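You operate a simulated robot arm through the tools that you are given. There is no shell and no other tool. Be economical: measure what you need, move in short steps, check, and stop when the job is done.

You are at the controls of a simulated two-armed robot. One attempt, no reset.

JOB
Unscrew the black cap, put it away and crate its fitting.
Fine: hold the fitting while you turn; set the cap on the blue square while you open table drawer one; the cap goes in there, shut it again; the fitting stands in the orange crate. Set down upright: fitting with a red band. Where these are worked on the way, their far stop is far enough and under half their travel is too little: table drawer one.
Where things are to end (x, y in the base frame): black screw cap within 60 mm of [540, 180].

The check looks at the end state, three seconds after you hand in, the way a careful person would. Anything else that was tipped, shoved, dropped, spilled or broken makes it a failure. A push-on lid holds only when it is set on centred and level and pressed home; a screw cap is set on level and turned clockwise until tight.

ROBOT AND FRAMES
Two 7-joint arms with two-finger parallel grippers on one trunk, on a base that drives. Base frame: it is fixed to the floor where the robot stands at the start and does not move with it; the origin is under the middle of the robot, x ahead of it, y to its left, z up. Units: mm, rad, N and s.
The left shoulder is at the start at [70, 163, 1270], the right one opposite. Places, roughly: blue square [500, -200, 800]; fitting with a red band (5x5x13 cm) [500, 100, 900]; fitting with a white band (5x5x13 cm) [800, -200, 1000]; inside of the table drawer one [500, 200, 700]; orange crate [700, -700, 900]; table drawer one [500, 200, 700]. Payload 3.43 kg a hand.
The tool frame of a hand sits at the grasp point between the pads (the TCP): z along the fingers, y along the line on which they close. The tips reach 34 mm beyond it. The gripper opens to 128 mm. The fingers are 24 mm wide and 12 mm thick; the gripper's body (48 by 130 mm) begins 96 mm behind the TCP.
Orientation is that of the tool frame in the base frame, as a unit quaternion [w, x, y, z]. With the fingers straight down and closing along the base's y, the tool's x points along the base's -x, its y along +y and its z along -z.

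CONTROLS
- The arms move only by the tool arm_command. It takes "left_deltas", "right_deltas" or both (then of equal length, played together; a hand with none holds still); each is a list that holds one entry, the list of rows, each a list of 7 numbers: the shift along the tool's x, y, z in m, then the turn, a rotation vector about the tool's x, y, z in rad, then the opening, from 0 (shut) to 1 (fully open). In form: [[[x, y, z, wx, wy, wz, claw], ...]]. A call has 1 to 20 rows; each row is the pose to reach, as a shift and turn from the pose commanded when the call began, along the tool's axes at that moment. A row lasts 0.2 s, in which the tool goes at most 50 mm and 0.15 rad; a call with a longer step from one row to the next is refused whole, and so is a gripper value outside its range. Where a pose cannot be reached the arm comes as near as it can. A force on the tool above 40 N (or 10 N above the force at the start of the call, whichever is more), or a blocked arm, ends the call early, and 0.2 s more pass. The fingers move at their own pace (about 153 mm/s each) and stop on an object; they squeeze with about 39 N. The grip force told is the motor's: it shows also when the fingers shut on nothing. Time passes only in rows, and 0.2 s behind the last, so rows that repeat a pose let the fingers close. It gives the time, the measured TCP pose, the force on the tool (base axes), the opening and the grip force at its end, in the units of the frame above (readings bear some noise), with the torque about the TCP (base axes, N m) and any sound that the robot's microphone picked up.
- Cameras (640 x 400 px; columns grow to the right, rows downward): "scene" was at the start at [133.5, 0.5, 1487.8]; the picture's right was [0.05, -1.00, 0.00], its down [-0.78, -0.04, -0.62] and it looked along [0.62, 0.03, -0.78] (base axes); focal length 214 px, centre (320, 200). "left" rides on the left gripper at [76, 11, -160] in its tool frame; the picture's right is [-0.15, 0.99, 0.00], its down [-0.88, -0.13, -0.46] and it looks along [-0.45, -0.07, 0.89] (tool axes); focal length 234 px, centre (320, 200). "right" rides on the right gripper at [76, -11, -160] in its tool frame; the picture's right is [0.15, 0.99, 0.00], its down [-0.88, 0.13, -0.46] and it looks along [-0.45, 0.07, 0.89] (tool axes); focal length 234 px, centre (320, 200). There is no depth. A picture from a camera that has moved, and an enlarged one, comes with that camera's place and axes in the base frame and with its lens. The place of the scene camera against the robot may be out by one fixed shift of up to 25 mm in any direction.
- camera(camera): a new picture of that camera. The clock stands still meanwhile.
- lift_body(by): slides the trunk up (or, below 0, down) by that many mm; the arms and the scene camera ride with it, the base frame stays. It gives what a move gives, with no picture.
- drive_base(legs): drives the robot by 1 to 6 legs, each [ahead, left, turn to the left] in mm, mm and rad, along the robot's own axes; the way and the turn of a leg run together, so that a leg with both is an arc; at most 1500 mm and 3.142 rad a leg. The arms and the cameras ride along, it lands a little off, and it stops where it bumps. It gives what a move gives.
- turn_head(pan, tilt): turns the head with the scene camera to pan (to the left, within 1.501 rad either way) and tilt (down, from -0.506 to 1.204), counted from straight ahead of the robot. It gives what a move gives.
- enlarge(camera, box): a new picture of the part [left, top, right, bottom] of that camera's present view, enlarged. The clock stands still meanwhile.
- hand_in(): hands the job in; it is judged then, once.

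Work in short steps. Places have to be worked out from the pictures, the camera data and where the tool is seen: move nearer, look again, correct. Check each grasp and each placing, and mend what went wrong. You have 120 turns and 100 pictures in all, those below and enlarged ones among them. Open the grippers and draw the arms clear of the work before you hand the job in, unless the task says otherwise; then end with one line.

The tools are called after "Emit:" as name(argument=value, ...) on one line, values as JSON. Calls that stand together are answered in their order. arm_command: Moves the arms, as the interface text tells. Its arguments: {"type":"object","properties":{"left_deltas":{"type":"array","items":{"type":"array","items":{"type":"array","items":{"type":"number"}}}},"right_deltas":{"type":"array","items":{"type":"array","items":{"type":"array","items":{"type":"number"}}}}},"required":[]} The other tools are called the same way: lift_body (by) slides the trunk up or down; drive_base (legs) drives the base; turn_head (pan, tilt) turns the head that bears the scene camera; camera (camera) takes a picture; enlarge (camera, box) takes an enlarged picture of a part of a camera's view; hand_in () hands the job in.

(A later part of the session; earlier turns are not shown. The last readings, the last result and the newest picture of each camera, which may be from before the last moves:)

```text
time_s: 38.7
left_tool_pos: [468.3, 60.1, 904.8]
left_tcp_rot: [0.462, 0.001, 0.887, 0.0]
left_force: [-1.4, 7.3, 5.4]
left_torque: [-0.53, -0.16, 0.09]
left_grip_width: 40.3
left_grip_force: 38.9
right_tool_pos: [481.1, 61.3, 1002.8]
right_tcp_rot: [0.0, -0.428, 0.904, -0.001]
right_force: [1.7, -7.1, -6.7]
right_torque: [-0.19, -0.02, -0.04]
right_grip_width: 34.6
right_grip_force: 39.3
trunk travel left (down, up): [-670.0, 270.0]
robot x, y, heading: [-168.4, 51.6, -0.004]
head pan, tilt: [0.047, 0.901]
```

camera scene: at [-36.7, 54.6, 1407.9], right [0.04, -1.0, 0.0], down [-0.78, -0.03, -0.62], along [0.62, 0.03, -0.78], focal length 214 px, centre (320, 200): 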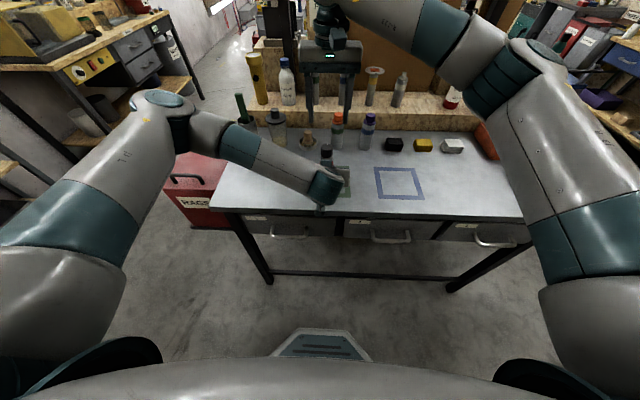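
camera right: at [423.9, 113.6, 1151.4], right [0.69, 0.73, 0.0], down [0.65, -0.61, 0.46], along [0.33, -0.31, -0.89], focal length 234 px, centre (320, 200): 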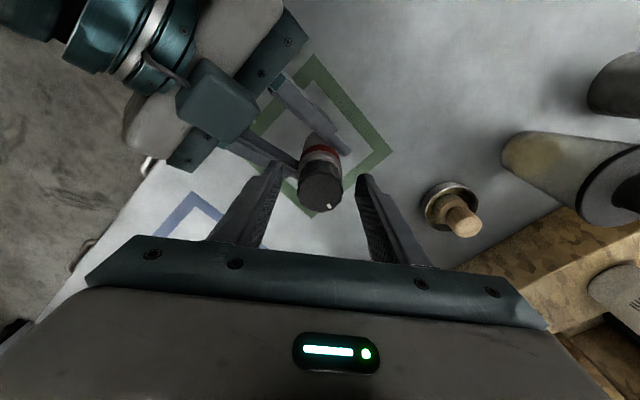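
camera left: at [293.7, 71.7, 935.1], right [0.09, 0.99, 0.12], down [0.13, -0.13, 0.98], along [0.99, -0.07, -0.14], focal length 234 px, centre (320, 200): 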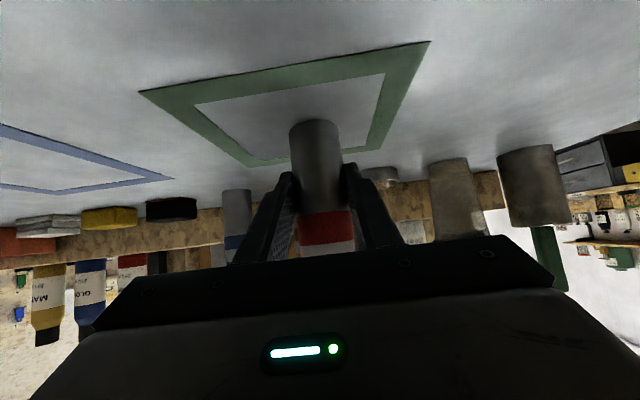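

Still threaded (−7 N). Another stroke.

Emit:
arm_command(right_deltas=[[[0, 0, 0.002, 0, 0, 0, 0.25], [0, 0, 0.002, 0, 0, 0, 0.42], [0, 0, 0.002, 0, 0, 0.14, 0.42], [0, 0, 0.002, 0, 0, 0.28, 0.42], [0, 0, 0.002, 0, 0, 0.42, 0.42], [0, 0, 0.002, 0, 0, 0.56, 0.42], [0, 0, 0.002, 0, 0, 0.7, 0.42], [0, 0, 0.002, 0, 0, 0.84, 0.42], [0, 0, 0.002, 0, 0, 0.98, 0.42], [0, 0, 0.002, 0, 0, 1.12, 0.42], [0, 0, 0.002, 0, 0, 1.26, 0.42], [0, 0, 0.002, 0, 0, 1.4, 0.42], [0, 0, 0.002, 0, 0, 1.54, 0.42], [0, 0, 0.002, 0, 0, 1.68, 0.42], [0, 0, 0.002, 0, 0, 1.82, 0.42], [0, 0, 0.002, 0, 0, 1.96, 0.42], [0, 0, 0.002, 0, 0, 2.1, 0.42], [0, 0, 0.002, 0, 0, 2.24, 0.42], [0, 0, 0.002, 0, 0, 2.38, 0.42], [0, 0, 0.002, 0, 0, 2.4, 0.42]]])

Emit:
arm_command(right_deltas=[[[0, 0, 0, 0, 0, 0, 0.2], [0, 0, 0, 0, 0, 0, 0], [0, 0, 0, 0, 0, 0, 0], [0, 0, 0, 0, 0, -0.14, 0], [0, 0, -0.0001, 0, 0, -0.28, 0], [0, 0, -0.0002, 0, 0, -0.42, 0], [0, 0, -0.0003, 0, 0, -0.56, 0], [0, 0, -0.0004, 0, 0, -0.7, 0], [0, 0, -0.0005, 0, 0, -0.84, 0], [0, 0, -0.0006, 0, 0, -0.98, 0], [0, 0, -0.0007, 0, 0, -1.12, 0], [0, 0, -0.0008, 0, 0, -1.26, 0], [0, 0, -0.0009, 0, 0, -1.4, 0], [0, 0, -0.001, 0, 0, -1.54, 0], [0, 0, -0.001, 0, 0, -1.68, 0], [0, 0, -0.001, 0, 0, -1.82, 0], [0, 0, -0.001, 0, 0, -1.96, 0], [0, 0, -0.001, 0, 0, -2.1, 0], [0, 0, -0.001, 0, 0, -2.24, 0], [0, 0, -0.001, 0, 0, -2.38, 0]]])

Emit:
arm_command(right_deltas=[[[0, 0, -0.001, 0, 0, 0, 0], [0, 0, -0.002, 0, 0, 0, 0], [0, 0, -0.003, 0, 0, 0, 0], [0, 0, -0.004, 0, 0, 0, 0]]])

Emit:
enlarge(camera="right", box=[240, 120, 400, 240])

```text
time_s: 42.9
left_tool_pos: [468.2, 60.2, 904.5]
left_tcp_rot: [0.462, 0.001, 0.887, 0.0]
left_force: [-1.3, -0.9, 1.6]
left_torque: [0.02, -0.02, 0.0]
left_grip_width: 40.3
left_grip_force: 38.9
right_tool_pos: [480.1, 62.4, 1000.7]
right_tcp_rot: [0.0, 0.688, 0.726, -0.001]
right_force: [-0.5, 0.0, 0.1]
right_torque: [0.04, 0.01, 0.01]
right_grip_width: 54.1
right_grip_force: 0.1
trunk travel left (down, up): [-670.0, 270.0]
robot x, y, heading: [-169.4, 56.8, -0.005]
head pan, tilt: [0.047, 0.901]
```

```text
time_s: 47.1
left_tool_pos: [468.4, 60.4, 905.7]
left_tcp_rot: [0.462, 0.001, 0.887, 0.0]
left_force: [0.6, 7.1, 2.1]
left_torque: [-0.36, 0.04, 0.09]
left_grip_width: 40.5
left_grip_force: 38.8
right_tool_pos: [479.1, 60.5, 1002.2]
right_tcp_rot: [0.0, -0.421, 0.907, 0.0]
right_force: [-1.2, -6.3, -0.7]
right_torque: [-0.21, 0.04, -0.01]
right_grip_width: 34.4
right_grip_force: 38.6
trunk travel left (down, up): [-670.0, 270.0]
robot x, y, heading: [-167.8, 56.1, -0.004]
head pan, tilt: [0.047, 0.901]
```

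```text
time_s: 48.1
left_tool_pos: [468.8, 60.4, 904.8]
left_tcp_rot: [0.461, 0.0, 0.888, 0.0]
left_force: [0.3, 7.2, 3.5]
left_torque: [-0.26, -0.1, 0.09]
left_grip_width: 40.6
left_grip_force: 38.9
right_tool_pos: [479.5, 61.3, 1005.8]
right_tcp_rot: [0.0, -0.42, 0.908, 0.0]
right_force: [1.2, -5.9, -2.4]
right_torque: [-0.13, 0.01, -0.02]
right_grip_width: 34.3
right_grip_force: 39.3
trunk travel left (down, up): [-670.0, 270.0]
robot x, y, heading: [-173.0, 58.8, -0.001]
head pan, tilt: [0.047, 0.901]
```

```text
3.33 times, centred on (320, 180) of right
camera zoom: at [440.2, -3.5, 1165.8], right [-0.85, 0.53, 0.0], down [0.47, 0.76, 0.46], along [0.24, 0.39, -0.89], focal length 781 px, centre (320, 267)
```

zoom: 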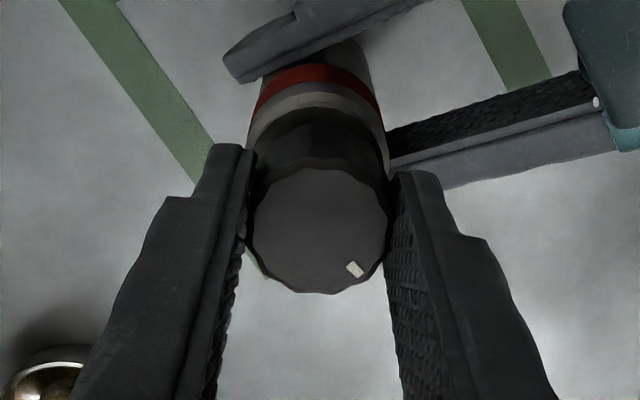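

The cap moved up with the hand at only −2 N, so it seems nearly free. I lift another 12 mm gently.

Emit:
arm_command(right_deltas=[[[0, 0, -0.002, 0, 0, 0, 0], [0, 0, -0.004, 0, 0, 0, 0], [0, 0, -0.006, 0, 0, 0, 0], [0, 0, -0.009, 0, 0, 0, 0], [0, 0, -0.012, 0, 0, 0, 0]]])

Emit:
enlarge(camera="right", box=[240, 120, 400, 240])

```text
time_s: 49.3
left_tool_pos: [467.8, 59.2, 904.3]
left_tcp_rot: [0.462, 0.002, 0.887, -0.002]
left_force: [-1.3, -1.3, 2.7]
left_torque: [0.07, 0.04, 0.02]
left_grip_width: 40.2
left_grip_force: 38.6
right_tool_pos: [480.0, 61.5, 1019.0]
right_tcp_rot: [0.001, -0.42, 0.908, 0.0]
right_force: [0.1, 0.3, 0.2]
right_torque: [0.03, -0.02, 0.0]
right_grip_width: 35.1
right_grip_force: 38.2
trunk travel left (down, up): [-670.0, 270.0]
robot x, y, heading: [-172.8, 57.7, -0.001]
head pan, tilt: [0.047, 0.901]
```

```text
3.33 times, centred on (320, 180) of right
camera zoom: at [439.7, -3.6, 1178.1], right [-0.85, 0.53, 0.0], down [0.47, 0.76, 0.46], along [0.24, 0.39, -0.89], focal length 781 px, centre (320, 267)
```

zoom: 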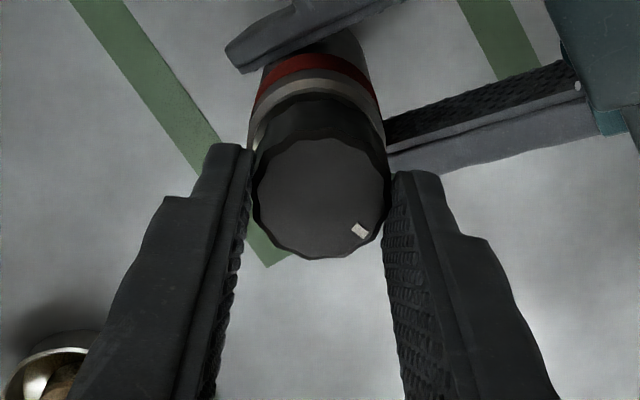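

The fingers slid up the cap, so it is still threaded. I open, go back down to z≈1003, wind back and do another stroke.

Emit:
arm_command(right_deltas=[[[0, 0, 0, 0, 0, 0, 0.25], [0, 0, 0, 0, 0, 0, 0.42], [0, 0, 0.004, 0, 0, 0.14, 0.42], [0, 0, 0.008, 0, 0, 0.28, 0.42], [0, 0, 0.012, 0, 0, 0.42, 0.42], [0, 0, 0.016, 0, 0, 0.56, 0.42], [0, 0, 0.016, 0, 0, 0.7, 0.42], [0, 0, 0.016, 0, 0, 0.84, 0.42], [0, 0, 0.016, 0, 0, 0.98, 0.42], [0, 0, 0.016, 0, 0, 1.12, 0.42], [0, 0, 0.016, 0, 0, 1.26, 0.42], [0, 0, 0.016, 0, 0, 1.4, 0.42], [0, 0, 0.016, 0, 0, 1.54, 0.42], [0, 0, 0.016, 0, 0, 1.68, 0.42], [0, 0, 0.016, 0, 0, 1.82, 0.42], [0, 0, 0.016, 0, 0, 1.96, 0.42], [0, 0, 0.016, 0, 0, 2.1, 0.42], [0, 0, 0.016, 0, 0, 2.24, 0.42], [0, 0, 0.016, 0, 0, 2.38, 0.42], [0, 0, 0.016, 0, 0, 2.4, 0.42]]])

Emit:
enlarge(camera="right", box=[240, 120, 400, 240])

Emit:
arm_command(right_deltas=[[[0, 0, 0, 0, 0, 0, 0.2], [0, 0, 0, 0, 0, 0, 0], [0, 0, 0, 0, 0, 0, 0], [0, 0, 0, 0, 0, -0.14, 0], [0, 0, -0.0001, 0, 0, -0.28, 0], [0, 0, -0.0002, 0, 0, -0.42, 0], [0, 0, -0.0003, 0, 0, -0.56, 0], [0, 0, -0.0004, 0, 0, -0.7, 0], [0, 0, -0.0005, 0, 0, -0.84, 0], [0, 0, -0.0006, 0, 0, -0.98, 0], [0, 0, -0.0007, 0, 0, -1.12, 0], [0, 0, -0.0008, 0, 0, -1.26, 0], [0, 0, -0.0009, 0, 0, -1.4, 0], [0, 0, -0.001, 0, 0, -1.54, 0], [0, 0, -0.001, 0, 0, -1.68, 0], [0, 0, -0.001, 0, 0, -1.82, 0], [0, 0, -0.001, 0, 0, -1.96, 0], [0, 0, -0.001, 0, 0, -2.1, 0], [0, 0, -0.001, 0, 0, -2.24, 0], [0, 0, -0.001, 0, 0, -2.38, 0]]])

Emit:
enlarge(camera="right", box=[240, 120, 400, 240])

```text
time_s: 53.5
left_tool_pos: [468.0, 60.0, 903.9]
left_tcp_rot: [0.462, 0.001, 0.887, 0.0]
left_force: [-1.1, -1.2, 0.3]
left_torque: [-0.07, 0.05, 0.0]
left_grip_width: 40.5
left_grip_force: 39.0
right_tool_pos: [479.6, 60.4, 1002.5]
right_tcp_rot: [0.0, 0.694, 0.72, -0.001]
right_force: [0.1, 0.2, 0.4]
right_torque: [0.0, 0.03, 0.0]
right_grip_width: 53.7
right_grip_force: 0.1
trunk travel left (down, up): [-670.0, 270.0]
robot x, y, heading: [-172.1, 53.7, -0.006]
head pan, tilt: [0.047, 0.901]
```

```text
3.33 times, centred on (320, 180) of right
camera zoom: at [466.6, 136.7, 1162.1], right [0.98, 0.18, 0.0], down [0.16, -0.88, 0.46], along [0.08, -0.45, -0.89], focal length 781 px, centre (320, 267)
```

zoom: 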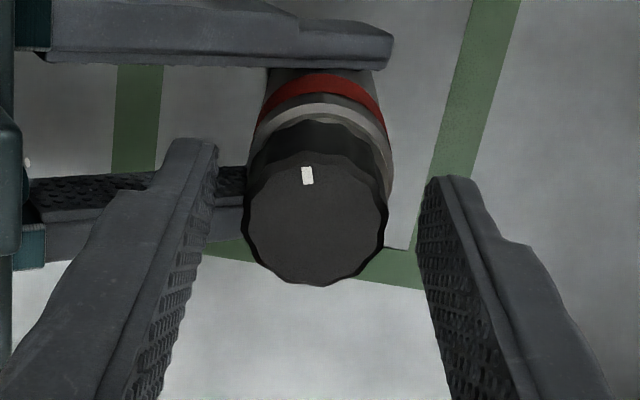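

```text
time_s: 57.7
left_tool_pos: [468.7, 61.1, 903.5]
left_tcp_rot: [0.462, 0.001, 0.887, 0.0]
left_force: [6.7, 9.7, 0.6]
left_torque: [-0.58, 0.49, 0.13]
left_grip_width: 40.2
left_grip_force: 39.5
right_tool_pos: [479.3, 61.5, 1003.3]
right_tcp_rot: [-0.002, -0.411, 0.911, 0.0]
right_force: [-7.1, -9.9, 0.5]
right_torque: [-0.35, 0.21, -0.06]
right_grip_width: 34.1
right_grip_force: 39.1
trunk travel left (down, up): [-670.0, 270.0]
robot x, y, heading: [-170.2, 57.9, -0.004]
head pan, tilt: [0.047, 0.901]
```

```text
3.33 times, centred on (320, 180) of right
camera zoom: at [438.9, -2.8, 1162.2], right [-0.84, 0.54, 0.0], down [0.49, 0.75, 0.45], along [0.25, 0.38, -0.89], focal length 781 px, centre (320, 267)
```

zoom: 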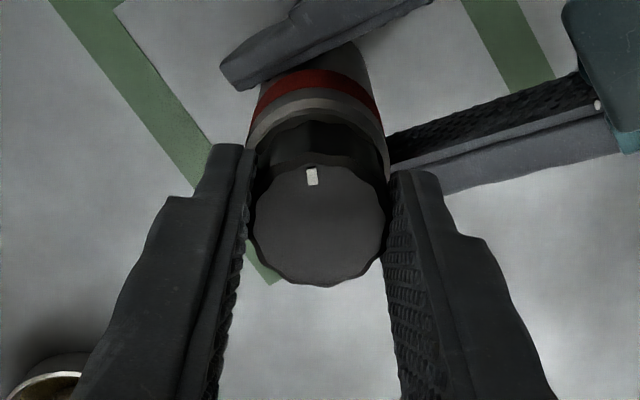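

The cap follows (total ≈10.6 rad) and has risen only about 3 mm, a fine pitch. I continue with further strokes.

Emit:
arm_command(right_deltas=[[[0, 0, 0, 0, 0, 0, 0.25], [0, 0, 0, 0, 0, 0, 0.42], [0, 0, 0, 0, 0, 0.14, 0.42], [0, 0, 0, 0, 0, 0.28, 0.42], [0, 0, 0, 0, 0, 0.42, 0.42], [0, 0, 0, 0, 0, 0.56, 0.42], [0, 0, 0, 0, 0, 0.7, 0.42], [0, 0, 0, 0, 0, 0.84, 0.42], [0, 0, 0, 0, 0, 0.98, 0.42], [0, 0, 0, 0, 0, 1.12, 0.42], [0, 0, 0, 0, 0, 1.26, 0.42], [0, 0, 0, 0, 0, 1.4, 0.42], [0, 0, 0, 0, 0, 1.54, 0.42], [0, 0, 0, 0, 0, 1.68, 0.42], [0, 0, 0, 0, 0, 1.82, 0.42], [0, 0, 0, 0, 0, 1.96, 0.42], [0, 0, 0, 0, 0, 2.1, 0.42], [0, 0, 0, 0, 0, 2.24, 0.42], [0, 0, 0, 0, 0, 2.38, 0.42], [0, 0, 0, 0, 0, 2.4, 0.42]]])

Emit:
arm_command(right_deltas=[[[0, 0, 0, 0, 0, 0, 0.2], [0, 0, 0, 0, 0, 0, 0], [0, 0, 0, 0, 0, 0, 0], [0, 0, 0, 0, 0, -0.14, 0], [0, 0, -0.0001, 0, 0, -0.28, 0], [0, 0, -0.0002, 0, 0, -0.42, 0], [0, 0, -0.0003, 0, 0, -0.56, 0], [0, 0, -0.0004, 0, 0, -0.7, 0], [0, 0, -0.0005, 0, 0, -0.84, 0], [0, 0, -0.0006, 0, 0, -0.98, 0], [0, 0, -0.0007, 0, 0, -1.12, 0], [0, 0, -0.0008, 0, 0, -1.26, 0], [0, 0, -0.0009, 0, 0, -1.4, 0], [0, 0, -0.001, 0, 0, -1.54, 0], [0, 0, -0.001, 0, 0, -1.68, 0], [0, 0, -0.001, 0, 0, -1.82, 0], [0, 0, -0.001, 0, 0, -1.96, 0], [0, 0, -0.001, 0, 0, -2.1, 0], [0, 0, -0.001, 0, 0, -2.24, 0], [0, 0, -0.001, 0, 0, -2.38, 0]]])

Emit:
arm_command(right_deltas=[[[0, 0, -0.001, 0, 0, 0, 0], [0, 0, -0.002, 0, 0, 0, 0], [0, 0, -0.003, 0, 0, 0, 0], [0, 0, -0.004, 0, 0, 0, 0]]])

Emit:
enlarge(camera="right", box=[240, 120, 400, 240])

```text
time_s: 61.9
left_tool_pos: [469.0, 60.3, 904.4]
left_tcp_rot: [0.461, 0.002, 0.887, -0.001]
left_force: [-1.7, -1.0, -0.3]
left_torque: [0.01, 0.07, 0.01]
left_grip_width: 40.2
left_grip_force: 39.2
right_tool_pos: [480.9, 61.2, 1003.6]
right_tcp_rot: [0.001, 0.702, 0.712, -0.001]
right_force: [0.6, -0.2, -0.3]
right_torque: [0.02, 0.02, 0.0]
right_grip_width: 53.9
right_grip_force: 0.0
trunk travel left (down, up): [-670.0, 270.0]
robot x, y, heading: [-168.0, 54.4, -0.004]
head pan, tilt: [0.047, 0.901]
```

```text
time_s: 66.1
left_tool_pos: [468.6, 59.8, 904.0]
left_tcp_rot: [0.462, 0.001, 0.887, 0.0]
left_force: [4.1, 8.0, 0.3]
left_torque: [-0.54, 0.33, 0.11]
left_grip_width: 40.6
left_grip_force: 39.1
right_tool_pos: [479.9, 61.6, 1003.7]
right_tcp_rot: [-0.001, -0.401, 0.916, 0.001]
right_force: [-4.1, -8.3, -0.1]
right_torque: [-0.32, 0.1, -0.02]
right_grip_width: 34.8
right_grip_force: 38.9
trunk travel left (down, up): [-670.0, 270.0]
robot x, y, heading: [-169.9, 55.8, -0.004]
head pan, tilt: [0.047, 0.901]
```

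```text
time_s: 67.1
left_tool_pos: [469.2, 59.9, 905.2]
left_tcp_rot: [0.462, 0.001, 0.887, 0.0]
left_force: [-0.1, 8.9, 3.8]
left_torque: [-0.5, -0.1, 0.08]
left_grip_width: 40.6
left_grip_force: 39.2
right_tool_pos: [479.5, 61.7, 1008.4]
right_tcp_rot: [0.0, -0.401, 0.916, 0.0]
right_force: [0.6, -8.3, -4.2]
right_torque: [-0.24, -0.05, -0.02]
right_grip_width: 34.5
right_grip_force: 38.6
trunk travel left (down, up): [-670.0, 270.0]
robot x, y, heading: [-168.1, 57.3, -0.003]
head pan, tilt: [0.047, 0.901]
```

```text
3.33 times, centred on (320, 180) of right
camera zoom: at [437.2, -1.7, 1167.5], right [-0.83, 0.56, 0.0], down [0.5, 0.74, 0.46], along [0.26, 0.38, -0.89], focal length 781 px, centre (320, 267)
```

zoom: 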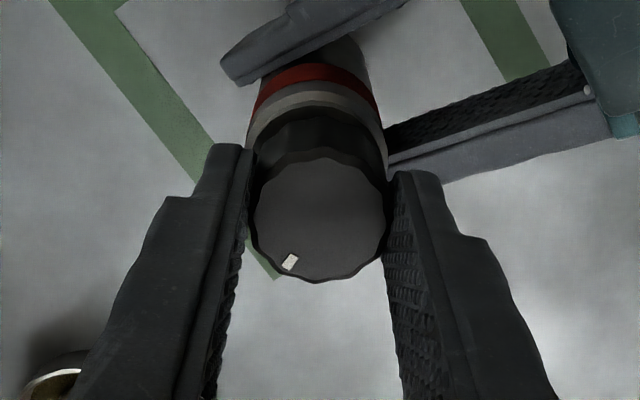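

Still −4 N on lifting at about two turns. Another two strokes.

Emit:
arm_command(right_deltas=[[[0, 0, 0.003, 0, 0, 0, 0.25], [0, 0, 0.003, 0, 0, 0, 0.42], [0, 0, 0.003, 0, 0, 0.14, 0.42], [0, 0, 0.003, 0, 0, 0.28, 0.42], [0, 0, 0.003, 0, 0, 0.42, 0.42], [0, 0, 0.003, 0, 0, 0.56, 0.42], [0, 0, 0.003, 0, 0, 0.7, 0.42], [0, 0, 0.003, 0, 0, 0.84, 0.42], [0, 0, 0.003, 0, 0, 0.98, 0.42], [0, 0, 0.003, 0, 0, 1.12, 0.42], [0, 0, 0.003, 0, 0, 1.26, 0.42], [0, 0, 0.003, 0, 0, 1.4, 0.42], [0, 0, 0.003, 0, 0, 1.54, 0.42], [0, 0, 0.003, 0, 0, 1.68, 0.42], [0, 0, 0.003, 0, 0, 1.82, 0.42], [0, 0, 0.003, 0, 0, 1.96, 0.42], [0, 0, 0.003, 0, 0, 2.1, 0.42], [0, 0, 0.003, 0, 0, 2.24, 0.42], [0, 0, 0.003, 0, 0, 2.38, 0.42], [0, 0, 0.003, 0, 0, 2.4, 0.42]]])

Emit:
arm_command(right_deltas=[[[0, 0, 0, 0, 0, 0, 0.2], [0, 0, 0, 0, 0, 0, 0], [0, 0, 0, 0, 0, 0, 0], [0, 0, 0, 0, 0, -0.14, 0], [0, 0, -0.0001, 0, 0, -0.28, 0], [0, 0, -0.0002, 0, 0, -0.42, 0], [0, 0, -0.0003, 0, 0, -0.56, 0], [0, 0, -0.0004, 0, 0, -0.7, 0], [0, 0, -0.0005, 0, 0, -0.84, 0], [0, 0, -0.0006, 0, 0, -0.98, 0], [0, 0, -0.0007, 0, 0, -1.12, 0], [0, 0, -0.0008, 0, 0, -1.26, 0], [0, 0, -0.0009, 0, 0, -1.4, 0], [0, 0, -0.001, 0, 0, -1.54, 0], [0, 0, -0.001, 0, 0, -1.68, 0], [0, 0, -0.001, 0, 0, -1.82, 0], [0, 0, -0.001, 0, 0, -1.96, 0], [0, 0, -0.001, 0, 0, -2.1, 0], [0, 0, -0.001, 0, 0, -2.24, 0], [0, 0, -0.001, 0, 0, -2.38, 0]]])

Emit:
arm_command(right_deltas=[[[0, 0, -0.001, 0, 0, 0, 0], [0, 0, -0.002, 0, 0, 0, 0], [0, 0, -0.003, 0, 0, 0, 0], [0, 0, -0.004, 0, 0, 0, 0]]])

Emit:
enlarge(camera="right", box=[240, 120, 400, 240])

```text
time_s: 71.3
left_tool_pos: [468.2, 60.8, 905.5]
left_tcp_rot: [0.462, 0.001, 0.887, -0.001]
left_force: [-1.1, -0.1, 0.4]
left_torque: [0.0, 0.04, 0.01]
left_grip_width: 40.6
left_grip_force: 39.4
right_tool_pos: [479.6, 62.0, 1005.0]
right_tcp_rot: [0.0, 0.709, 0.705, 0.0]
right_force: [0.0, -0.2, 0.5]
right_torque: [0.0, -0.01, 0.01]
right_grip_width: 53.9
right_grip_force: 0.0
trunk travel left (down, up): [-670.0, 270.0]
robot x, y, heading: [-167.7, 52.6, -0.003]
head pan, tilt: [0.047, 0.901]
```

```text
time_s: 75.5
left_tool_pos: [468.7, 61.2, 905.1]
left_tcp_rot: [0.462, 0.002, 0.887, -0.001]
left_force: [2.0, 3.3, 0.4]
left_torque: [-0.12, 0.0, 0.03]
left_grip_width: 40.3
left_grip_force: 39.2
right_tool_pos: [479.9, 61.3, 1006.3]
right_tcp_rot: [0.0, -0.393, 0.92, 0.0]
right_force: [-0.1, -3.1, 0.0]
right_torque: [-0.13, 0.02, -0.04]
right_grip_width: 34.6
right_grip_force: 39.1
trunk travel left (down, up): [-670.0, 270.0]
robot x, y, heading: [-170.4, 53.7, -0.006]
head pan, tilt: [0.047, 0.901]
```

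```text
time_s: 76.5
left_tool_pos: [469.5, 60.1, 904.5]
left_tcp_rot: [0.462, 0.001, 0.887, 0.0]
left_force: [-2.0, 5.9, 1.0]
left_torque: [-0.27, -0.11, 0.04]
left_grip_width: 40.3
left_grip_force: 39.4
right_tool_pos: [480.2, 61.3, 1010.1]
right_tcp_rot: [0.0, -0.392, 0.92, 0.0]
right_force: [1.2, -4.3, -2.4]
right_torque: [-0.16, -0.09, -0.03]
right_grip_width: 34.5
right_grip_force: 38.8
trunk travel left (down, up): [-670.0, 270.0]
robot x, y, heading: [-166.9, 57.8, -0.006]
head pan, tilt: [0.047, 0.901]
```

```text
3.33 times, centred on (320, 180) of right
camera zoom: at [436.2, -1.0, 1169.3], right [-0.81, 0.58, 0.0], down [0.52, 0.73, 0.46], along [0.26, 0.37, -0.89], focal length 781 px, centre (320, 267)
```

zoom: 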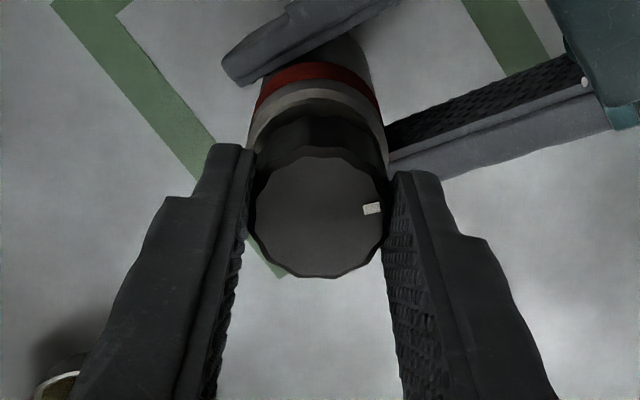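

About 2.45 turns; the cap has risen ~7 mm. Next stroke.

Emit:
arm_command(right_deltas=[[[0, 0, 0.002, 0, 0, 0, 0.25], [0, 0, 0.002, 0, 0, 0, 0.42], [0, 0, 0.002, 0, 0, 0.14, 0.42], [0, 0, 0.002, 0, 0, 0.28, 0.42], [0, 0, 0.002, 0, 0, 0.42, 0.42], [0, 0, 0.002, 0, 0, 0.56, 0.42], [0, 0, 0.002, 0, 0, 0.7, 0.42], [0, 0, 0.002, 0, 0, 0.84, 0.42], [0, 0, 0.002, 0, 0, 0.98, 0.42], [0, 0, 0.002, 0, 0, 1.12, 0.42], [0, 0, 0.002, 0, 0, 1.26, 0.42], [0, 0, 0.002, 0, 0, 1.4, 0.42], [0, 0, 0.002, 0, 0, 1.54, 0.42], [0, 0, 0.002, 0, 0, 1.68, 0.42], [0, 0, 0.002, 0, 0, 1.82, 0.42], [0, 0, 0.002, 0, 0, 1.96, 0.42], [0, 0, 0.002, 0, 0, 2.1, 0.42], [0, 0, 0.002, 0, 0, 2.24, 0.42], [0, 0, 0.002, 0, 0, 2.38, 0.42], [0, 0, 0.002, 0, 0, 2.4, 0.42]]])

Emit:
arm_command(right_deltas=[[[0, 0, 0, 0, 0, 0, 0.2], [0, 0, 0, 0, 0, 0, 0], [0, 0, 0, 0, 0, 0, 0], [0, 0, 0, 0, 0, -0.14, 0], [0, 0, -0.0001, 0, 0, -0.28, 0], [0, 0, -0.0002, 0, 0, -0.42, 0], [0, 0, -0.0003, 0, 0, -0.56, 0], [0, 0, -0.0004, 0, 0, -0.7, 0], [0, 0, -0.0005, 0, 0, -0.84, 0], [0, 0, -0.0006, 0, 0, -0.98, 0], [0, 0, -0.0007, 0, 0, -1.12, 0], [0, 0, -0.0008, 0, 0, -1.26, 0], [0, 0, -0.0009, 0, 0, -1.4, 0], [0, 0, -0.001, 0, 0, -1.54, 0], [0, 0, -0.001, 0, 0, -1.68, 0], [0, 0, -0.001, 0, 0, -1.82, 0], [0, 0, -0.001, 0, 0, -1.96, 0], [0, 0, -0.001, 0, 0, -2.1, 0], [0, 0, -0.001, 0, 0, -2.24, 0], [0, 0, -0.001, 0, 0, -2.38, 0]]])

Emit:
arm_command(right_deltas=[[[0, 0, -0.001, 0, 0, 0, 0], [0, 0, -0.002, 0, 0, 0, 0], [0, 0, -0.003, 0, 0, 0, 0], [0, 0, -0.004, 0, 0, 0, 0], [0, 0, -0.006, 0, 0, 0, 0]]])

Emit:
enlarge(camera="right", box=[240, 120, 400, 240])

```text
time_s: 80.7
left_tool_pos: [468.7, 60.2, 905.3]
left_tcp_rot: [0.462, 0.001, 0.887, -0.001]
left_force: [-1.0, -0.2, 0.8]
left_torque: [0.01, 0.01, 0.01]
left_grip_width: 40.3
left_grip_force: 39.2
right_tool_pos: [479.6, 61.7, 1008.3]
right_tcp_rot: [0.0, 0.716, 0.698, 0.0]
right_force: [-0.1, -0.5, 0.6]
right_torque: [0.04, 0.03, 0.0]
right_grip_width: 53.8
right_grip_force: 0.1
trunk travel left (down, up): [-670.0, 270.0]
robot x, y, heading: [-170.2, 52.7, -0.004]
head pan, tilt: [0.047, 0.901]
```

```text
time_s: 84.9
left_tool_pos: [468.6, 59.3, 904.9]
left_tcp_rot: [0.463, 0.001, 0.887, -0.001]
left_force: [0.0, 6.0, 1.9]
left_torque: [-0.29, -0.08, 0.07]
left_grip_width: 40.4
left_grip_force: 38.9
right_tool_pos: [480.0, 61.5, 1008.9]
right_tcp_rot: [0.0, -0.383, 0.924, 0.001]
right_force: [1.0, -6.4, -0.5]
right_torque: [-0.18, -0.03, -0.04]
right_grip_width: 35.0
right_grip_force: 39.0
trunk travel left (down, up): [-670.0, 270.0]
robot x, y, heading: [-170.4, 53.7, -0.005]
head pan, tilt: [0.047, 0.901]
```

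```text
time_s: 86.1
left_tool_pos: [469.1, 59.3, 905.5]
left_tcp_rot: [0.461, 0.001, 0.887, -0.001]
left_force: [-1.4, 6.6, 3.2]
left_torque: [-0.42, -0.2, 0.1]
left_grip_width: 40.4
left_grip_force: 39.3
right_tool_pos: [478.8, 60.6, 1015.5]
right_tcp_rot: [0.0, -0.383, 0.924, -0.001]
right_force: [2.6, -6.9, -2.7]
right_torque: [-0.25, -0.1, 0.04]
right_grip_width: 34.6
right_grip_force: 38.6
trunk travel left (down, up): [-670.0, 270.0]
robot x, y, heading: [-168.2, 54.2, 0.002]
head pan, tilt: [0.047, 0.901]
```

```text
3.33 times, centred on (320, 180) of right
camera zoom: at [435.1, -0.2, 1174.9], right [-0.8, 0.6, 0.0], down [0.53, 0.71, 0.45], along [0.27, 0.37, -0.89], focal length 781 px, centre (320, 267)
```

zoom: 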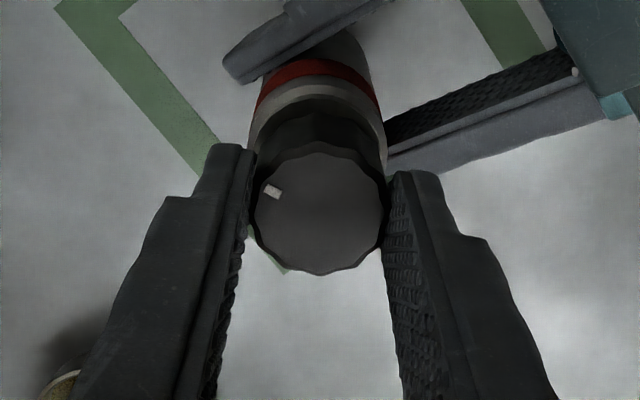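

2.8 turns; not yet certain it is free. One more stroke, then a lift test with picture.

Emit:
arm_command(right_deltas=[[[0, 0, 0.005, 0, 0, 0, 0.25], [0, 0, 0.005, 0, 0, 0, 0.42], [0, 0, 0.005, 0, 0, 0.14, 0.42], [0, 0, 0.005, 0, 0, 0.28, 0.42], [0, 0, 0.005, 0, 0, 0.42, 0.42], [0, 0, 0.005, 0, 0, 0.56, 0.42], [0, 0, 0.005, 0, 0, 0.7, 0.42], [0, 0, 0.005, 0, 0, 0.84, 0.42], [0, 0, 0.005, 0, 0, 0.98, 0.42], [0, 0, 0.005, 0, 0, 1.12, 0.42], [0, 0, 0.005, 0, 0, 1.26, 0.42], [0, 0, 0.005, 0, 0, 1.4, 0.42], [0, 0, 0.005, 0, 0, 1.54, 0.42], [0, 0, 0.005, 0, 0, 1.68, 0.42], [0, 0, 0.005, 0, 0, 1.82, 0.42], [0, 0, 0.005, 0, 0, 1.96, 0.42], [0, 0, 0.005, 0, 0, 2.1, 0.42], [0, 0, 0.005, 0, 0, 2.24, 0.42], [0, 0, 0.005, 0, 0, 2.38, 0.42], [0, 0, 0.005, 0, 0, 2.4, 0.42]]])

Emit:
arm_command(right_deltas=[[[0, 0, 0, 0, 0, 0, 0.2], [0, 0, 0, 0, 0, 0, 0], [0, 0, 0, 0, 0, 0, 0], [0, 0, 0, 0, 0, -0.14, 0], [0, 0, -0.0001, 0, 0, -0.28, 0], [0, 0, -0.0002, 0, 0, -0.42, 0], [0, 0, -0.0003, 0, 0, -0.56, 0], [0, 0, -0.0004, 0, 0, -0.7, 0], [0, 0, -0.0005, 0, 0, -0.84, 0], [0, 0, -0.0006, 0, 0, -0.98, 0], [0, 0, -0.0007, 0, 0, -1.12, 0], [0, 0, -0.0008, 0, 0, -1.26, 0], [0, 0, -0.0009, 0, 0, -1.4, 0], [0, 0, -0.001, 0, 0, -1.54, 0], [0, 0, -0.001, 0, 0, -1.68, 0], [0, 0, -0.001, 0, 0, -1.82, 0], [0, 0, -0.001, 0, 0, -1.96, 0], [0, 0, -0.001, 0, 0, -2.1, 0], [0, 0, -0.001, 0, 0, -2.24, 0], [0, 0, -0.001, 0, 0, -2.38, 0]]])

Emit:
enlarge(camera="right", box=[240, 120, 400, 240])

Emit:
arm_command(right_deltas=[[[0, 0, -0.001, 0, 0, 0, 0], [0, 0, -0.002, 0, 0, 0, 0], [0, 0, -0.003, 0, 0, 0, 0], [0, 0, -0.004, 0, 0, 0, 0], [0, 0, -0.006, 0, 0, 0, 0]]])

Emit:
enlarge(camera="right", box=[240, 120, 400, 240])

```text
time_s: 90.3
left_tool_pos: [468.6, 59.4, 904.6]
left_tcp_rot: [0.462, 0.001, 0.887, -0.001]
left_force: [-0.6, -0.7, 0.9]
left_torque: [0.01, 0.03, 0.0]
left_grip_width: 40.3
left_grip_force: 39.3
right_tool_pos: [478.6, 60.7, 1010.0]
right_tcp_rot: [-0.001, 0.723, 0.691, 0.0]
right_force: [-0.1, -0.2, -0.6]
right_torque: [0.01, 0.02, 0.01]
right_grip_width: 53.8
right_grip_force: 0.1
trunk travel left (down, up): [-670.0, 270.0]
robot x, y, heading: [-169.8, 53.8, -0.007]
head pan, tilt: [0.047, 0.901]
```

```text
time_s: 94.5
left_tool_pos: [468.2, 61.2, 904.7]
left_tcp_rot: [0.461, 0.001, 0.887, -0.001]
left_force: [4.2, 10.7, -0.6]
left_torque: [-0.54, 0.4, 0.19]
left_grip_width: 40.5
left_grip_force: 39.3
right_tool_pos: [480.5, 60.8, 1011.3]
right_tcp_rot: [-0.001, -0.374, 0.927, 0.0]
right_force: [-6.0, -10.2, 0.8]
right_torque: [-0.41, 0.18, -0.06]
right_grip_width: 34.7
right_grip_force: 38.2
trunk travel left (down, up): [-670.0, 270.0]
robot x, y, heading: [-171.3, 56.1, 0.0]
head pan, tilt: [0.047, 0.901]
```

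```text
3.33 times, centred on (320, 180) of right
camera zoom: at [433.6, 0.8, 1170.1], right [-0.79, 0.61, 0.0], down [0.54, 0.71, 0.45], along [0.28, 0.36, -0.89], focal length 781 px, centre (320, 267)
```

zoom: 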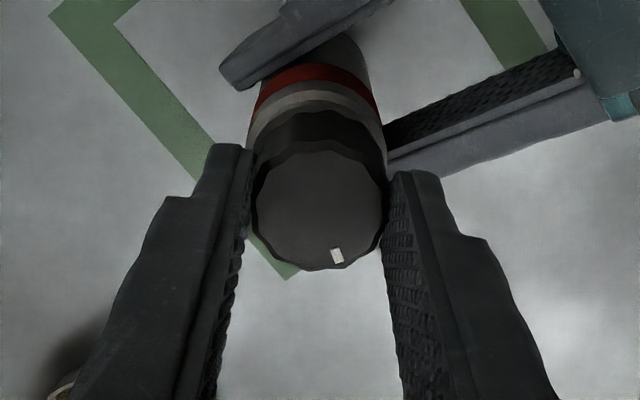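

```text
time_s: 95.7
left_tool_pos: [468.3, 59.9, 904.3]
left_tcp_rot: [0.462, 0.001, 0.887, 0.0]
left_force: [4.1, 10.5, 2.5]
left_torque: [-0.68, 0.15, 0.09]
left_grip_width: 40.4
left_grip_force: 38.7
right_tool_pos: [480.0, 60.3, 1015.9]
right_tcp_rot: [-0.001, -0.374, 0.927, -0.001]
right_force: [-2.5, -10.6, -4.1]
right_torque: [-0.4, 0.17, -0.03]
right_grip_width: 34.7
right_grip_force: 39.1
trunk travel left (down, up): [-670.0, 270.0]
robot x, y, heading: [-170.0, 57.3, -0.008]
head pan, tilt: [0.047, 0.901]
```

```text
3.33 times, centred on (320, 180) of right
camera zoom: at [434.1, 0.8, 1176.2], right [-0.79, 0.61, 0.0], down [0.55, 0.7, 0.45], along [0.28, 0.36, -0.89], focal length 781 px, centre (320, 267)
```

zoom: 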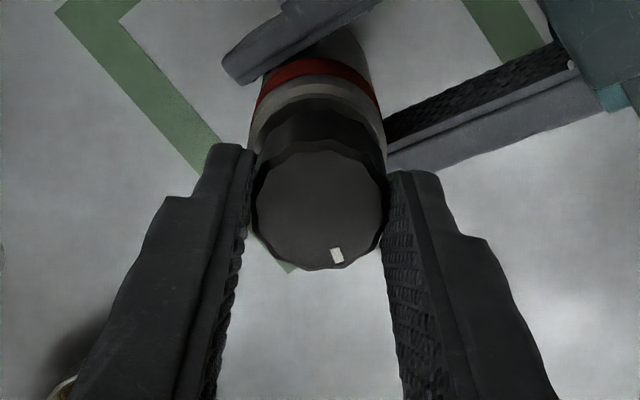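

This time the cap stayed in the fingers while rising from the shoulder. I lift further 20 mm.

Emit:
arm_command(right_deltas=[[[0, 0, -0.003, 0, 0, 0, 0], [0, 0, -0.006, 0, 0, 0, 0], [0, 0, -0.01, 0, 0, 0, 0], [0, 0, -0.015, 0, 0, 0, 0], [0, 0, -0.02, 0, 0, 0, 0]]])

Emit:
enlarge(camera="right", box=[240, 120, 400, 240])

Emit:
enlarge(camera="left", box=[240, 100, 400, 260])

```text
time_s: 96.9
left_tool_pos: [466.7, 57.9, 905.0]
left_tcp_rot: [0.462, 0.002, 0.887, -0.002]
left_force: [-0.9, -1.2, 1.2]
left_torque: [0.03, 0.01, -0.03]
left_grip_width: 40.3
left_grip_force: 38.7
right_tool_pos: [481.7, 61.9, 1038.5]
right_tcp_rot: [0.001, -0.374, 0.928, 0.0]
right_force: [0.1, -0.4, -0.6]
right_torque: [-0.02, 0.02, -0.06]
right_grip_width: 34.6
right_grip_force: 39.2
trunk travel left (down, up): [-670.0, 270.0]
robot x, y, heading: [-168.6, 59.0, -0.002]
head pan, tilt: [0.047, 0.901]
```

```text
3.33 times, centred on (320, 180) of right
camera zoom: at [434.0, 1.2, 1196.8], right [-0.79, 0.61, 0.0], down [0.54, 0.7, 0.46], along [0.28, 0.36, -0.89], focal length 781 px, centre (320, 267)
```

zoom: 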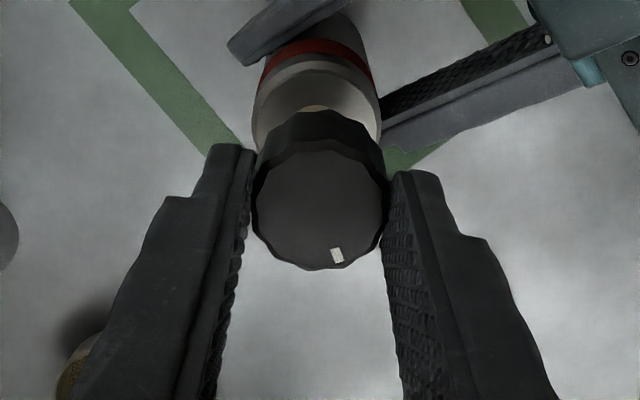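

```text
2.50 times, centred on (320, 180) of left
camera zoom: at [293.2, 71.2, 934.9], right [0.09, 0.99, 0.12], down [0.13, -0.13, 0.98], along [0.99, -0.07, -0.14], focal length 585 px, centre (320, 250)
```

zoom: 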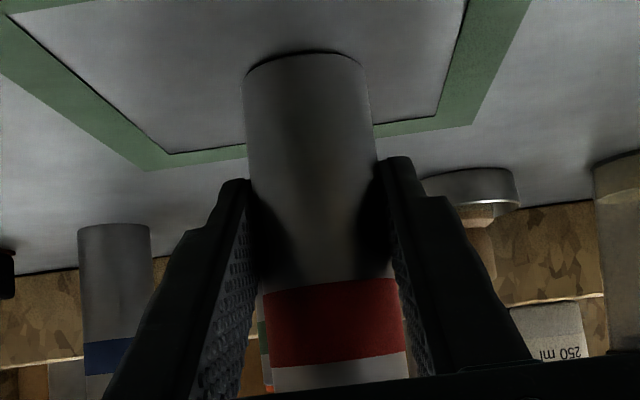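

The cap is free and the fitting stayed put. I carry the cap up and over to the blue square at [461,−181], unwinding the wrist on the way.

Emit:
arm_command(right_deltas=[[[0, 0, -0.03, 0, 0, 0, 0], [0.02, -0.018, -0.05, 0, 0, 0.08, 0], [0.046, -0.04, -0.05, 0, 0, 0.18, 0], [0.076, -0.066, -0.05, 0, 0, 0.3, 0], [0.106, -0.092, -0.05, 0, 0, 0.42, 0], [0.136, -0.118, -0.04, 0, 0, 0.54, 0], [0.163, -0.142, -0.02, 0, 0, 0.66, 0], [0.183, -0.16, 0.0, 0, 0, 0.77, 0], [0.183, -0.16, 0.03, 0, 0, 0.77, 0], [0.183, -0.16, 0.045, 0, 0, 0.77, 0]]])

Emit:
camera(camera="right")

Emit:
camera(camera="scene")

```text
time_s: 99.1
left_tool_pos: [468.3, 59.8, 902.5]
left_tcp_rot: [0.462, 0.002, 0.887, -0.001]
left_force: [-0.6, -0.1, 0.1]
left_torque: [0.02, -0.04, 0.02]
left_grip_width: 40.5
left_grip_force: 39.3
right_tool_pos: [458.4, -180.9, 991.8]
right_tcp_rot: [0.0, 0.002, 1.0, 0.0]
right_force: [0.1, -0.7, -1.4]
right_torque: [0.0, 0.01, 0.0]
right_grip_width: 34.9
right_grip_force: 39.3
trunk travel left (down, up): [-670.0, 270.0]
robot x, y, heading: [-169.5, 58.7, -0.006]
head pan, tilt: [0.047, 0.901]
```

```text
59 pictures are left
camera right: at [383.6, -191.2, 1151.1], right [-0.14, 0.99, 0.0], down [0.88, 0.13, 0.46], along [0.45, 0.06, -0.89], focal length 234 px, centre (320, 200)
```

right: 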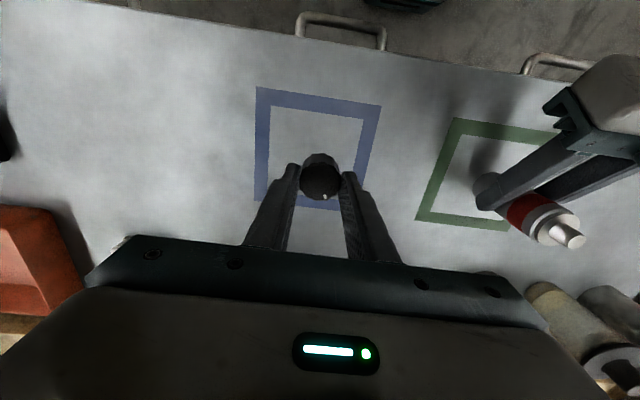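

```text
58 pictures are left
camera scene: at [-35.8, 54.4, 1407.8], right [0.04, -1.0, 0.0], down [-0.78, -0.03, -0.62], along [0.62, 0.03, -0.78], focal length 214 px, centre (320, 200)
```

scene: 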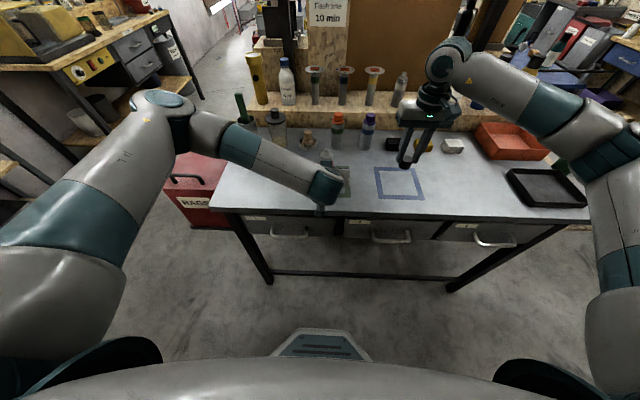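

Blue centre works out at [462,−185]. I adjust slightly and descend to just above contact.

Emit:
arm_command(right_deltas=[[[-0.003, -0.004, 0.03, 0, 0, 0, 0], [-0.003, -0.004, 0.055, 0, 0, 0, 0], [-0.003, -0.004, 0.07, 0, 0, 0, 0], [-0.003, -0.004, 0.076, 0, 0, 0, 0], [-0.003, -0.004, 0.078, 0, 0, 0, 0]]])

Emit:
arm_command(right_deltas=[[[0, 0, 0.0015, 0, 0, 0, 0], [0, 0, 0.003, 0, 0, 0, 0], [0, 0, 0.0045, 0, 0, 0, 0], [0, 0, 0.006, 0, 0, 0, 0]]])

Emit:
enlarge(camera="right", box=[220, 80, 420, 230])

```text
time_s: 100.3
left_tool_pos: [469.2, 60.7, 905.1]
left_tcp_rot: [0.462, 0.001, 0.887, 0.0]
left_force: [0.3, -0.8, -0.2]
left_torque: [0.01, 0.01, -0.02]
left_grip_width: 40.2
left_grip_force: 38.9
right_tool_pos: [462.1, -185.1, 912.3]
right_tcp_rot: [0.0, 0.003, 1.0, 0.0]
right_force: [0.4, -0.5, -1.1]
right_torque: [-0.01, -0.02, -0.01]
right_grip_width: 34.5
right_grip_force: 39.1
trunk travel left (down, up): [-670.0, 270.0]
robot x, y, heading: [-169.1, 52.9, -0.004]
head pan, tilt: [0.047, 0.901]
```

```text
time_s: 101.3
left_tool_pos: [469.4, 60.1, 904.9]
left_tcp_rot: [0.461, 0.002, 0.887, -0.002]
left_force: [0.5, -0.5, 1.3]
left_torque: [-0.01, -0.03, -0.02]
left_grip_width: 40.5
left_grip_force: 38.9
right_tool_pos: [461.4, -185.2, 907.6]
right_tcp_rot: [0.0, 0.003, 1.0, 0.0]
right_force: [0.1, -0.3, -0.8]
right_torque: [0.03, 0.01, -0.03]
right_grip_width: 34.7
right_grip_force: 39.5
trunk travel left (down, up): [-670.0, 270.0]
robot x, y, heading: [-168.5, 53.7, -0.0]
head pan, tilt: [0.047, 0.901]
```

```text
2.67 times, centred on (320, 155) of right
camera zoom: at [387.0, -195.2, 1067.5], right [-0.14, 0.99, 0.0], down [0.88, 0.13, 0.46], along [0.45, 0.06, -0.89], focal length 624 px, centre (320, 320)
```

zoom: 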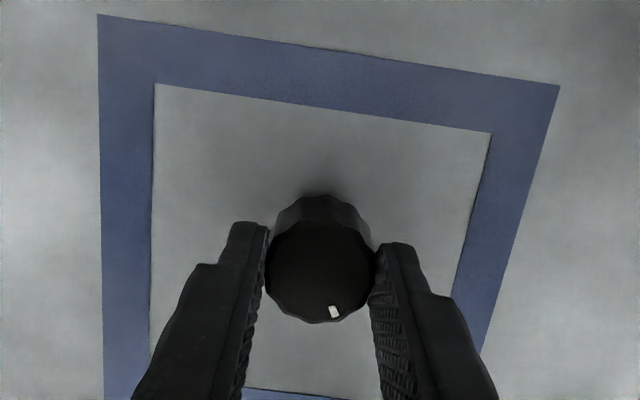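

Inside the square, not yet touching. I go down in small steps until contact shows.

Emit:
arm_command(right_deltas=[[[0, 0, 0.001, 0, 0, 0, 0], [0, 0, 0.002, 0, 0, 0, 0], [0, 0, 0.003, 0, 0, 0, 0]]])

Emit:
arm_command(right_deltas=[[[0, 0, 0.001, 0, 0, 0, 0], [0, 0, 0.002, 0, 0, 0, 0], [0, 0, 0.003, 0, 0, 0, 0]]])

```text
time_s: 102.1
left_tool_pos: [468.9, 59.5, 905.2]
left_tcp_rot: [0.461, 0.001, 0.887, -0.001]
left_force: [0.8, 0.4, 0.2]
left_torque: [0.03, -0.02, -0.04]
left_grip_width: 40.4
left_grip_force: 38.7
right_tool_pos: [461.2, -185.7, 904.7]
right_tcp_rot: [0.0, 0.003, 1.0, 0.0]
right_force: [0.7, 0.4, -1.6]
right_torque: [-0.01, 0.02, 0.0]
right_grip_width: 34.9
right_grip_force: 39.0
trunk travel left (down, up): [-670.0, 270.0]
robot x, y, heading: [-167.5, 53.5, -0.006]
head pan, tilt: [0.047, 0.901]
```

```text
time_s: 102.9
left_tool_pos: [469.4, 59.1, 905.0]
left_tcp_rot: [0.462, 0.001, 0.887, -0.001]
left_force: [1.0, -0.2, 0.7]
left_torque: [0.02, -0.02, -0.01]
left_grip_width: 40.2
left_grip_force: 39.3
right_tool_pos: [461.5, -184.5, 901.7]
right_tcp_rot: [0.0, 0.002, 1.0, 0.001]
right_force: [-0.1, -0.2, -0.1]
right_torque: [0.0, -0.03, -0.01]
right_grip_width: 34.7
right_grip_force: 39.2
trunk travel left (down, up): [-670.0, 270.0]
robot x, y, heading: [-171.7, 54.6, -0.003]
head pan, tilt: [0.047, 0.901]
```

Emit:
arm_command(right_deltas=[[[0, 0, 0.001, 0, 0, 0, 0], [0, 0, 0.002, 0, 0, 0, 0]]])

Emit:
arm_command(right_deltas=[[[0, 0, 0.001, 0, 0, 0, 0], [0, 0, 0.002, 0, 0, 0, 0]]])

Emit:
enlarge(camera="right", box=[220, 80, 420, 230])

```text
time_s: 103.5
left_tool_pos: [468.7, 59.5, 905.0]
left_tcp_rot: [0.461, 0.002, 0.887, -0.001]
left_force: [-0.2, -0.8, -0.6]
left_torque: [0.01, 0.03, -0.02]
left_grip_width: 40.2
left_grip_force: 39.3
right_tool_pos: [463.3, -183.2, 900.0]
right_tcp_rot: [0.001, 0.003, 1.0, 0.0]
right_force: [0.0, -0.5, 2.8]
right_torque: [-0.06, -0.05, 0.0]
right_grip_width: 34.7
right_grip_force: 38.9
trunk travel left (down, up): [-670.0, 270.0]
robot x, y, heading: [-172.6, 52.9, 0.001]
head pan, tilt: [0.047, 0.901]
```

```text
time_s: 104.1
left_tool_pos: [468.2, 60.4, 905.3]
left_tcp_rot: [0.463, 0.0, 0.887, 0.0]
left_force: [-0.7, -0.7, -0.1]
left_torque: [-0.02, 0.08, 0.0]
left_grip_width: 40.4
left_grip_force: 39.3
right_tool_pos: [461.5, -184.4, 899.6]
right_tcp_rot: [0.002, 0.003, 1.0, 0.0]
right_force: [2.8, -0.9, 13.8]
right_torque: [-0.27, -0.13, 0.03]
right_grip_width: 34.7
right_grip_force: 38.6
trunk travel left (down, up): [-670.0, 270.0]
robot x, y, heading: [-170.2, 54.0, 0.0]
head pan, tilt: [0.047, 0.901]
```

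```text
2.67 times, centred on (320, 155) of right
camera zoom: at [386.3, -195.0, 1059.3], right [-0.14, 0.99, 0.0], down [0.88, 0.13, 0.46], along [0.45, 0.06, -0.89], focal length 624 px, centre (320, 320)
```

zoom: 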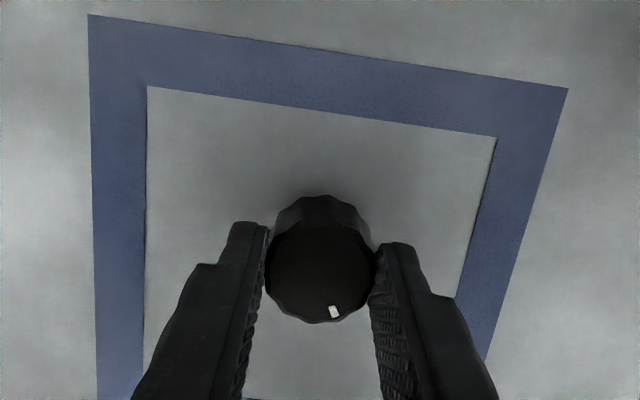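

Contact at 14 N. I back off 1 mm, open and withdraw upward.

Emit:
arm_command(right_deltas=[[[0, 0, -0.0015, 0, 0, 0, 0], [0, 0, -0.0015, 0, 0, 0, 0.15], [0, 0, -0.0015, 0, 0, 0, 0.4], [0, 0, -0.0015, 0, 0, 0, 0.6], [0, 0, -0.02, 0, 0, 0, 0.6], [0, 0, -0.06, 0, 0, 0, 0.6], [0, 0, -0.1, 0, 0, 0, 0.8], [0, 0, -0.14, 0, 0, 0, 1], [0, 0, -0.18, 0, 0, 0, 1]]])

Emit:
camera(camera="right")

```text
time_s: 106.1
left_tool_pos: [467.7, 59.3, 904.6]
left_tcp_rot: [0.462, 0.002, 0.887, -0.002]
left_force: [-1.1, -0.4, -0.1]
left_torque: [0.05, 0.02, 0.02]
left_grip_width: 40.7
left_grip_force: 38.5
right_tool_pos: [458.6, -184.2, 1080.2]
right_tcp_rot: [0.0, 0.002, 1.0, 0.001]
right_force: [0.5, 0.0, -0.9]
right_torque: [0.01, 0.0, -0.01]
right_grip_width: 128.2
right_grip_force: 0.0
trunk travel left (down, up): [-670.0, 270.0]
robot x, y, heading: [-167.9, 52.3, -0.004]
head pan, tilt: [0.047, 0.901]
```

```text
55 pictures are left
camera right: at [384.0, -194.4, 1239.4], right [-0.14, 0.99, 0.0], down [0.88, 0.13, 0.46], along [0.45, 0.06, -0.89], focal length 234 px, centre (320, 200)
```

right: 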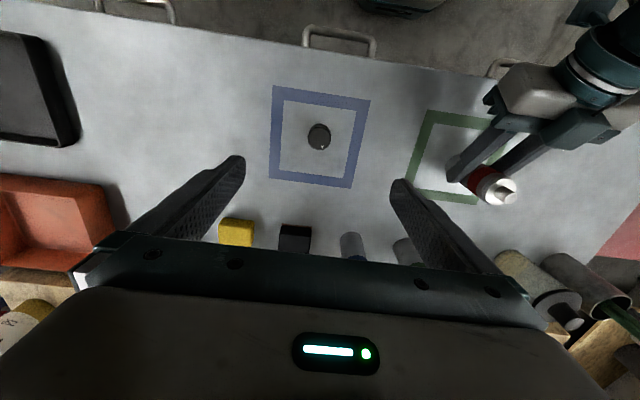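

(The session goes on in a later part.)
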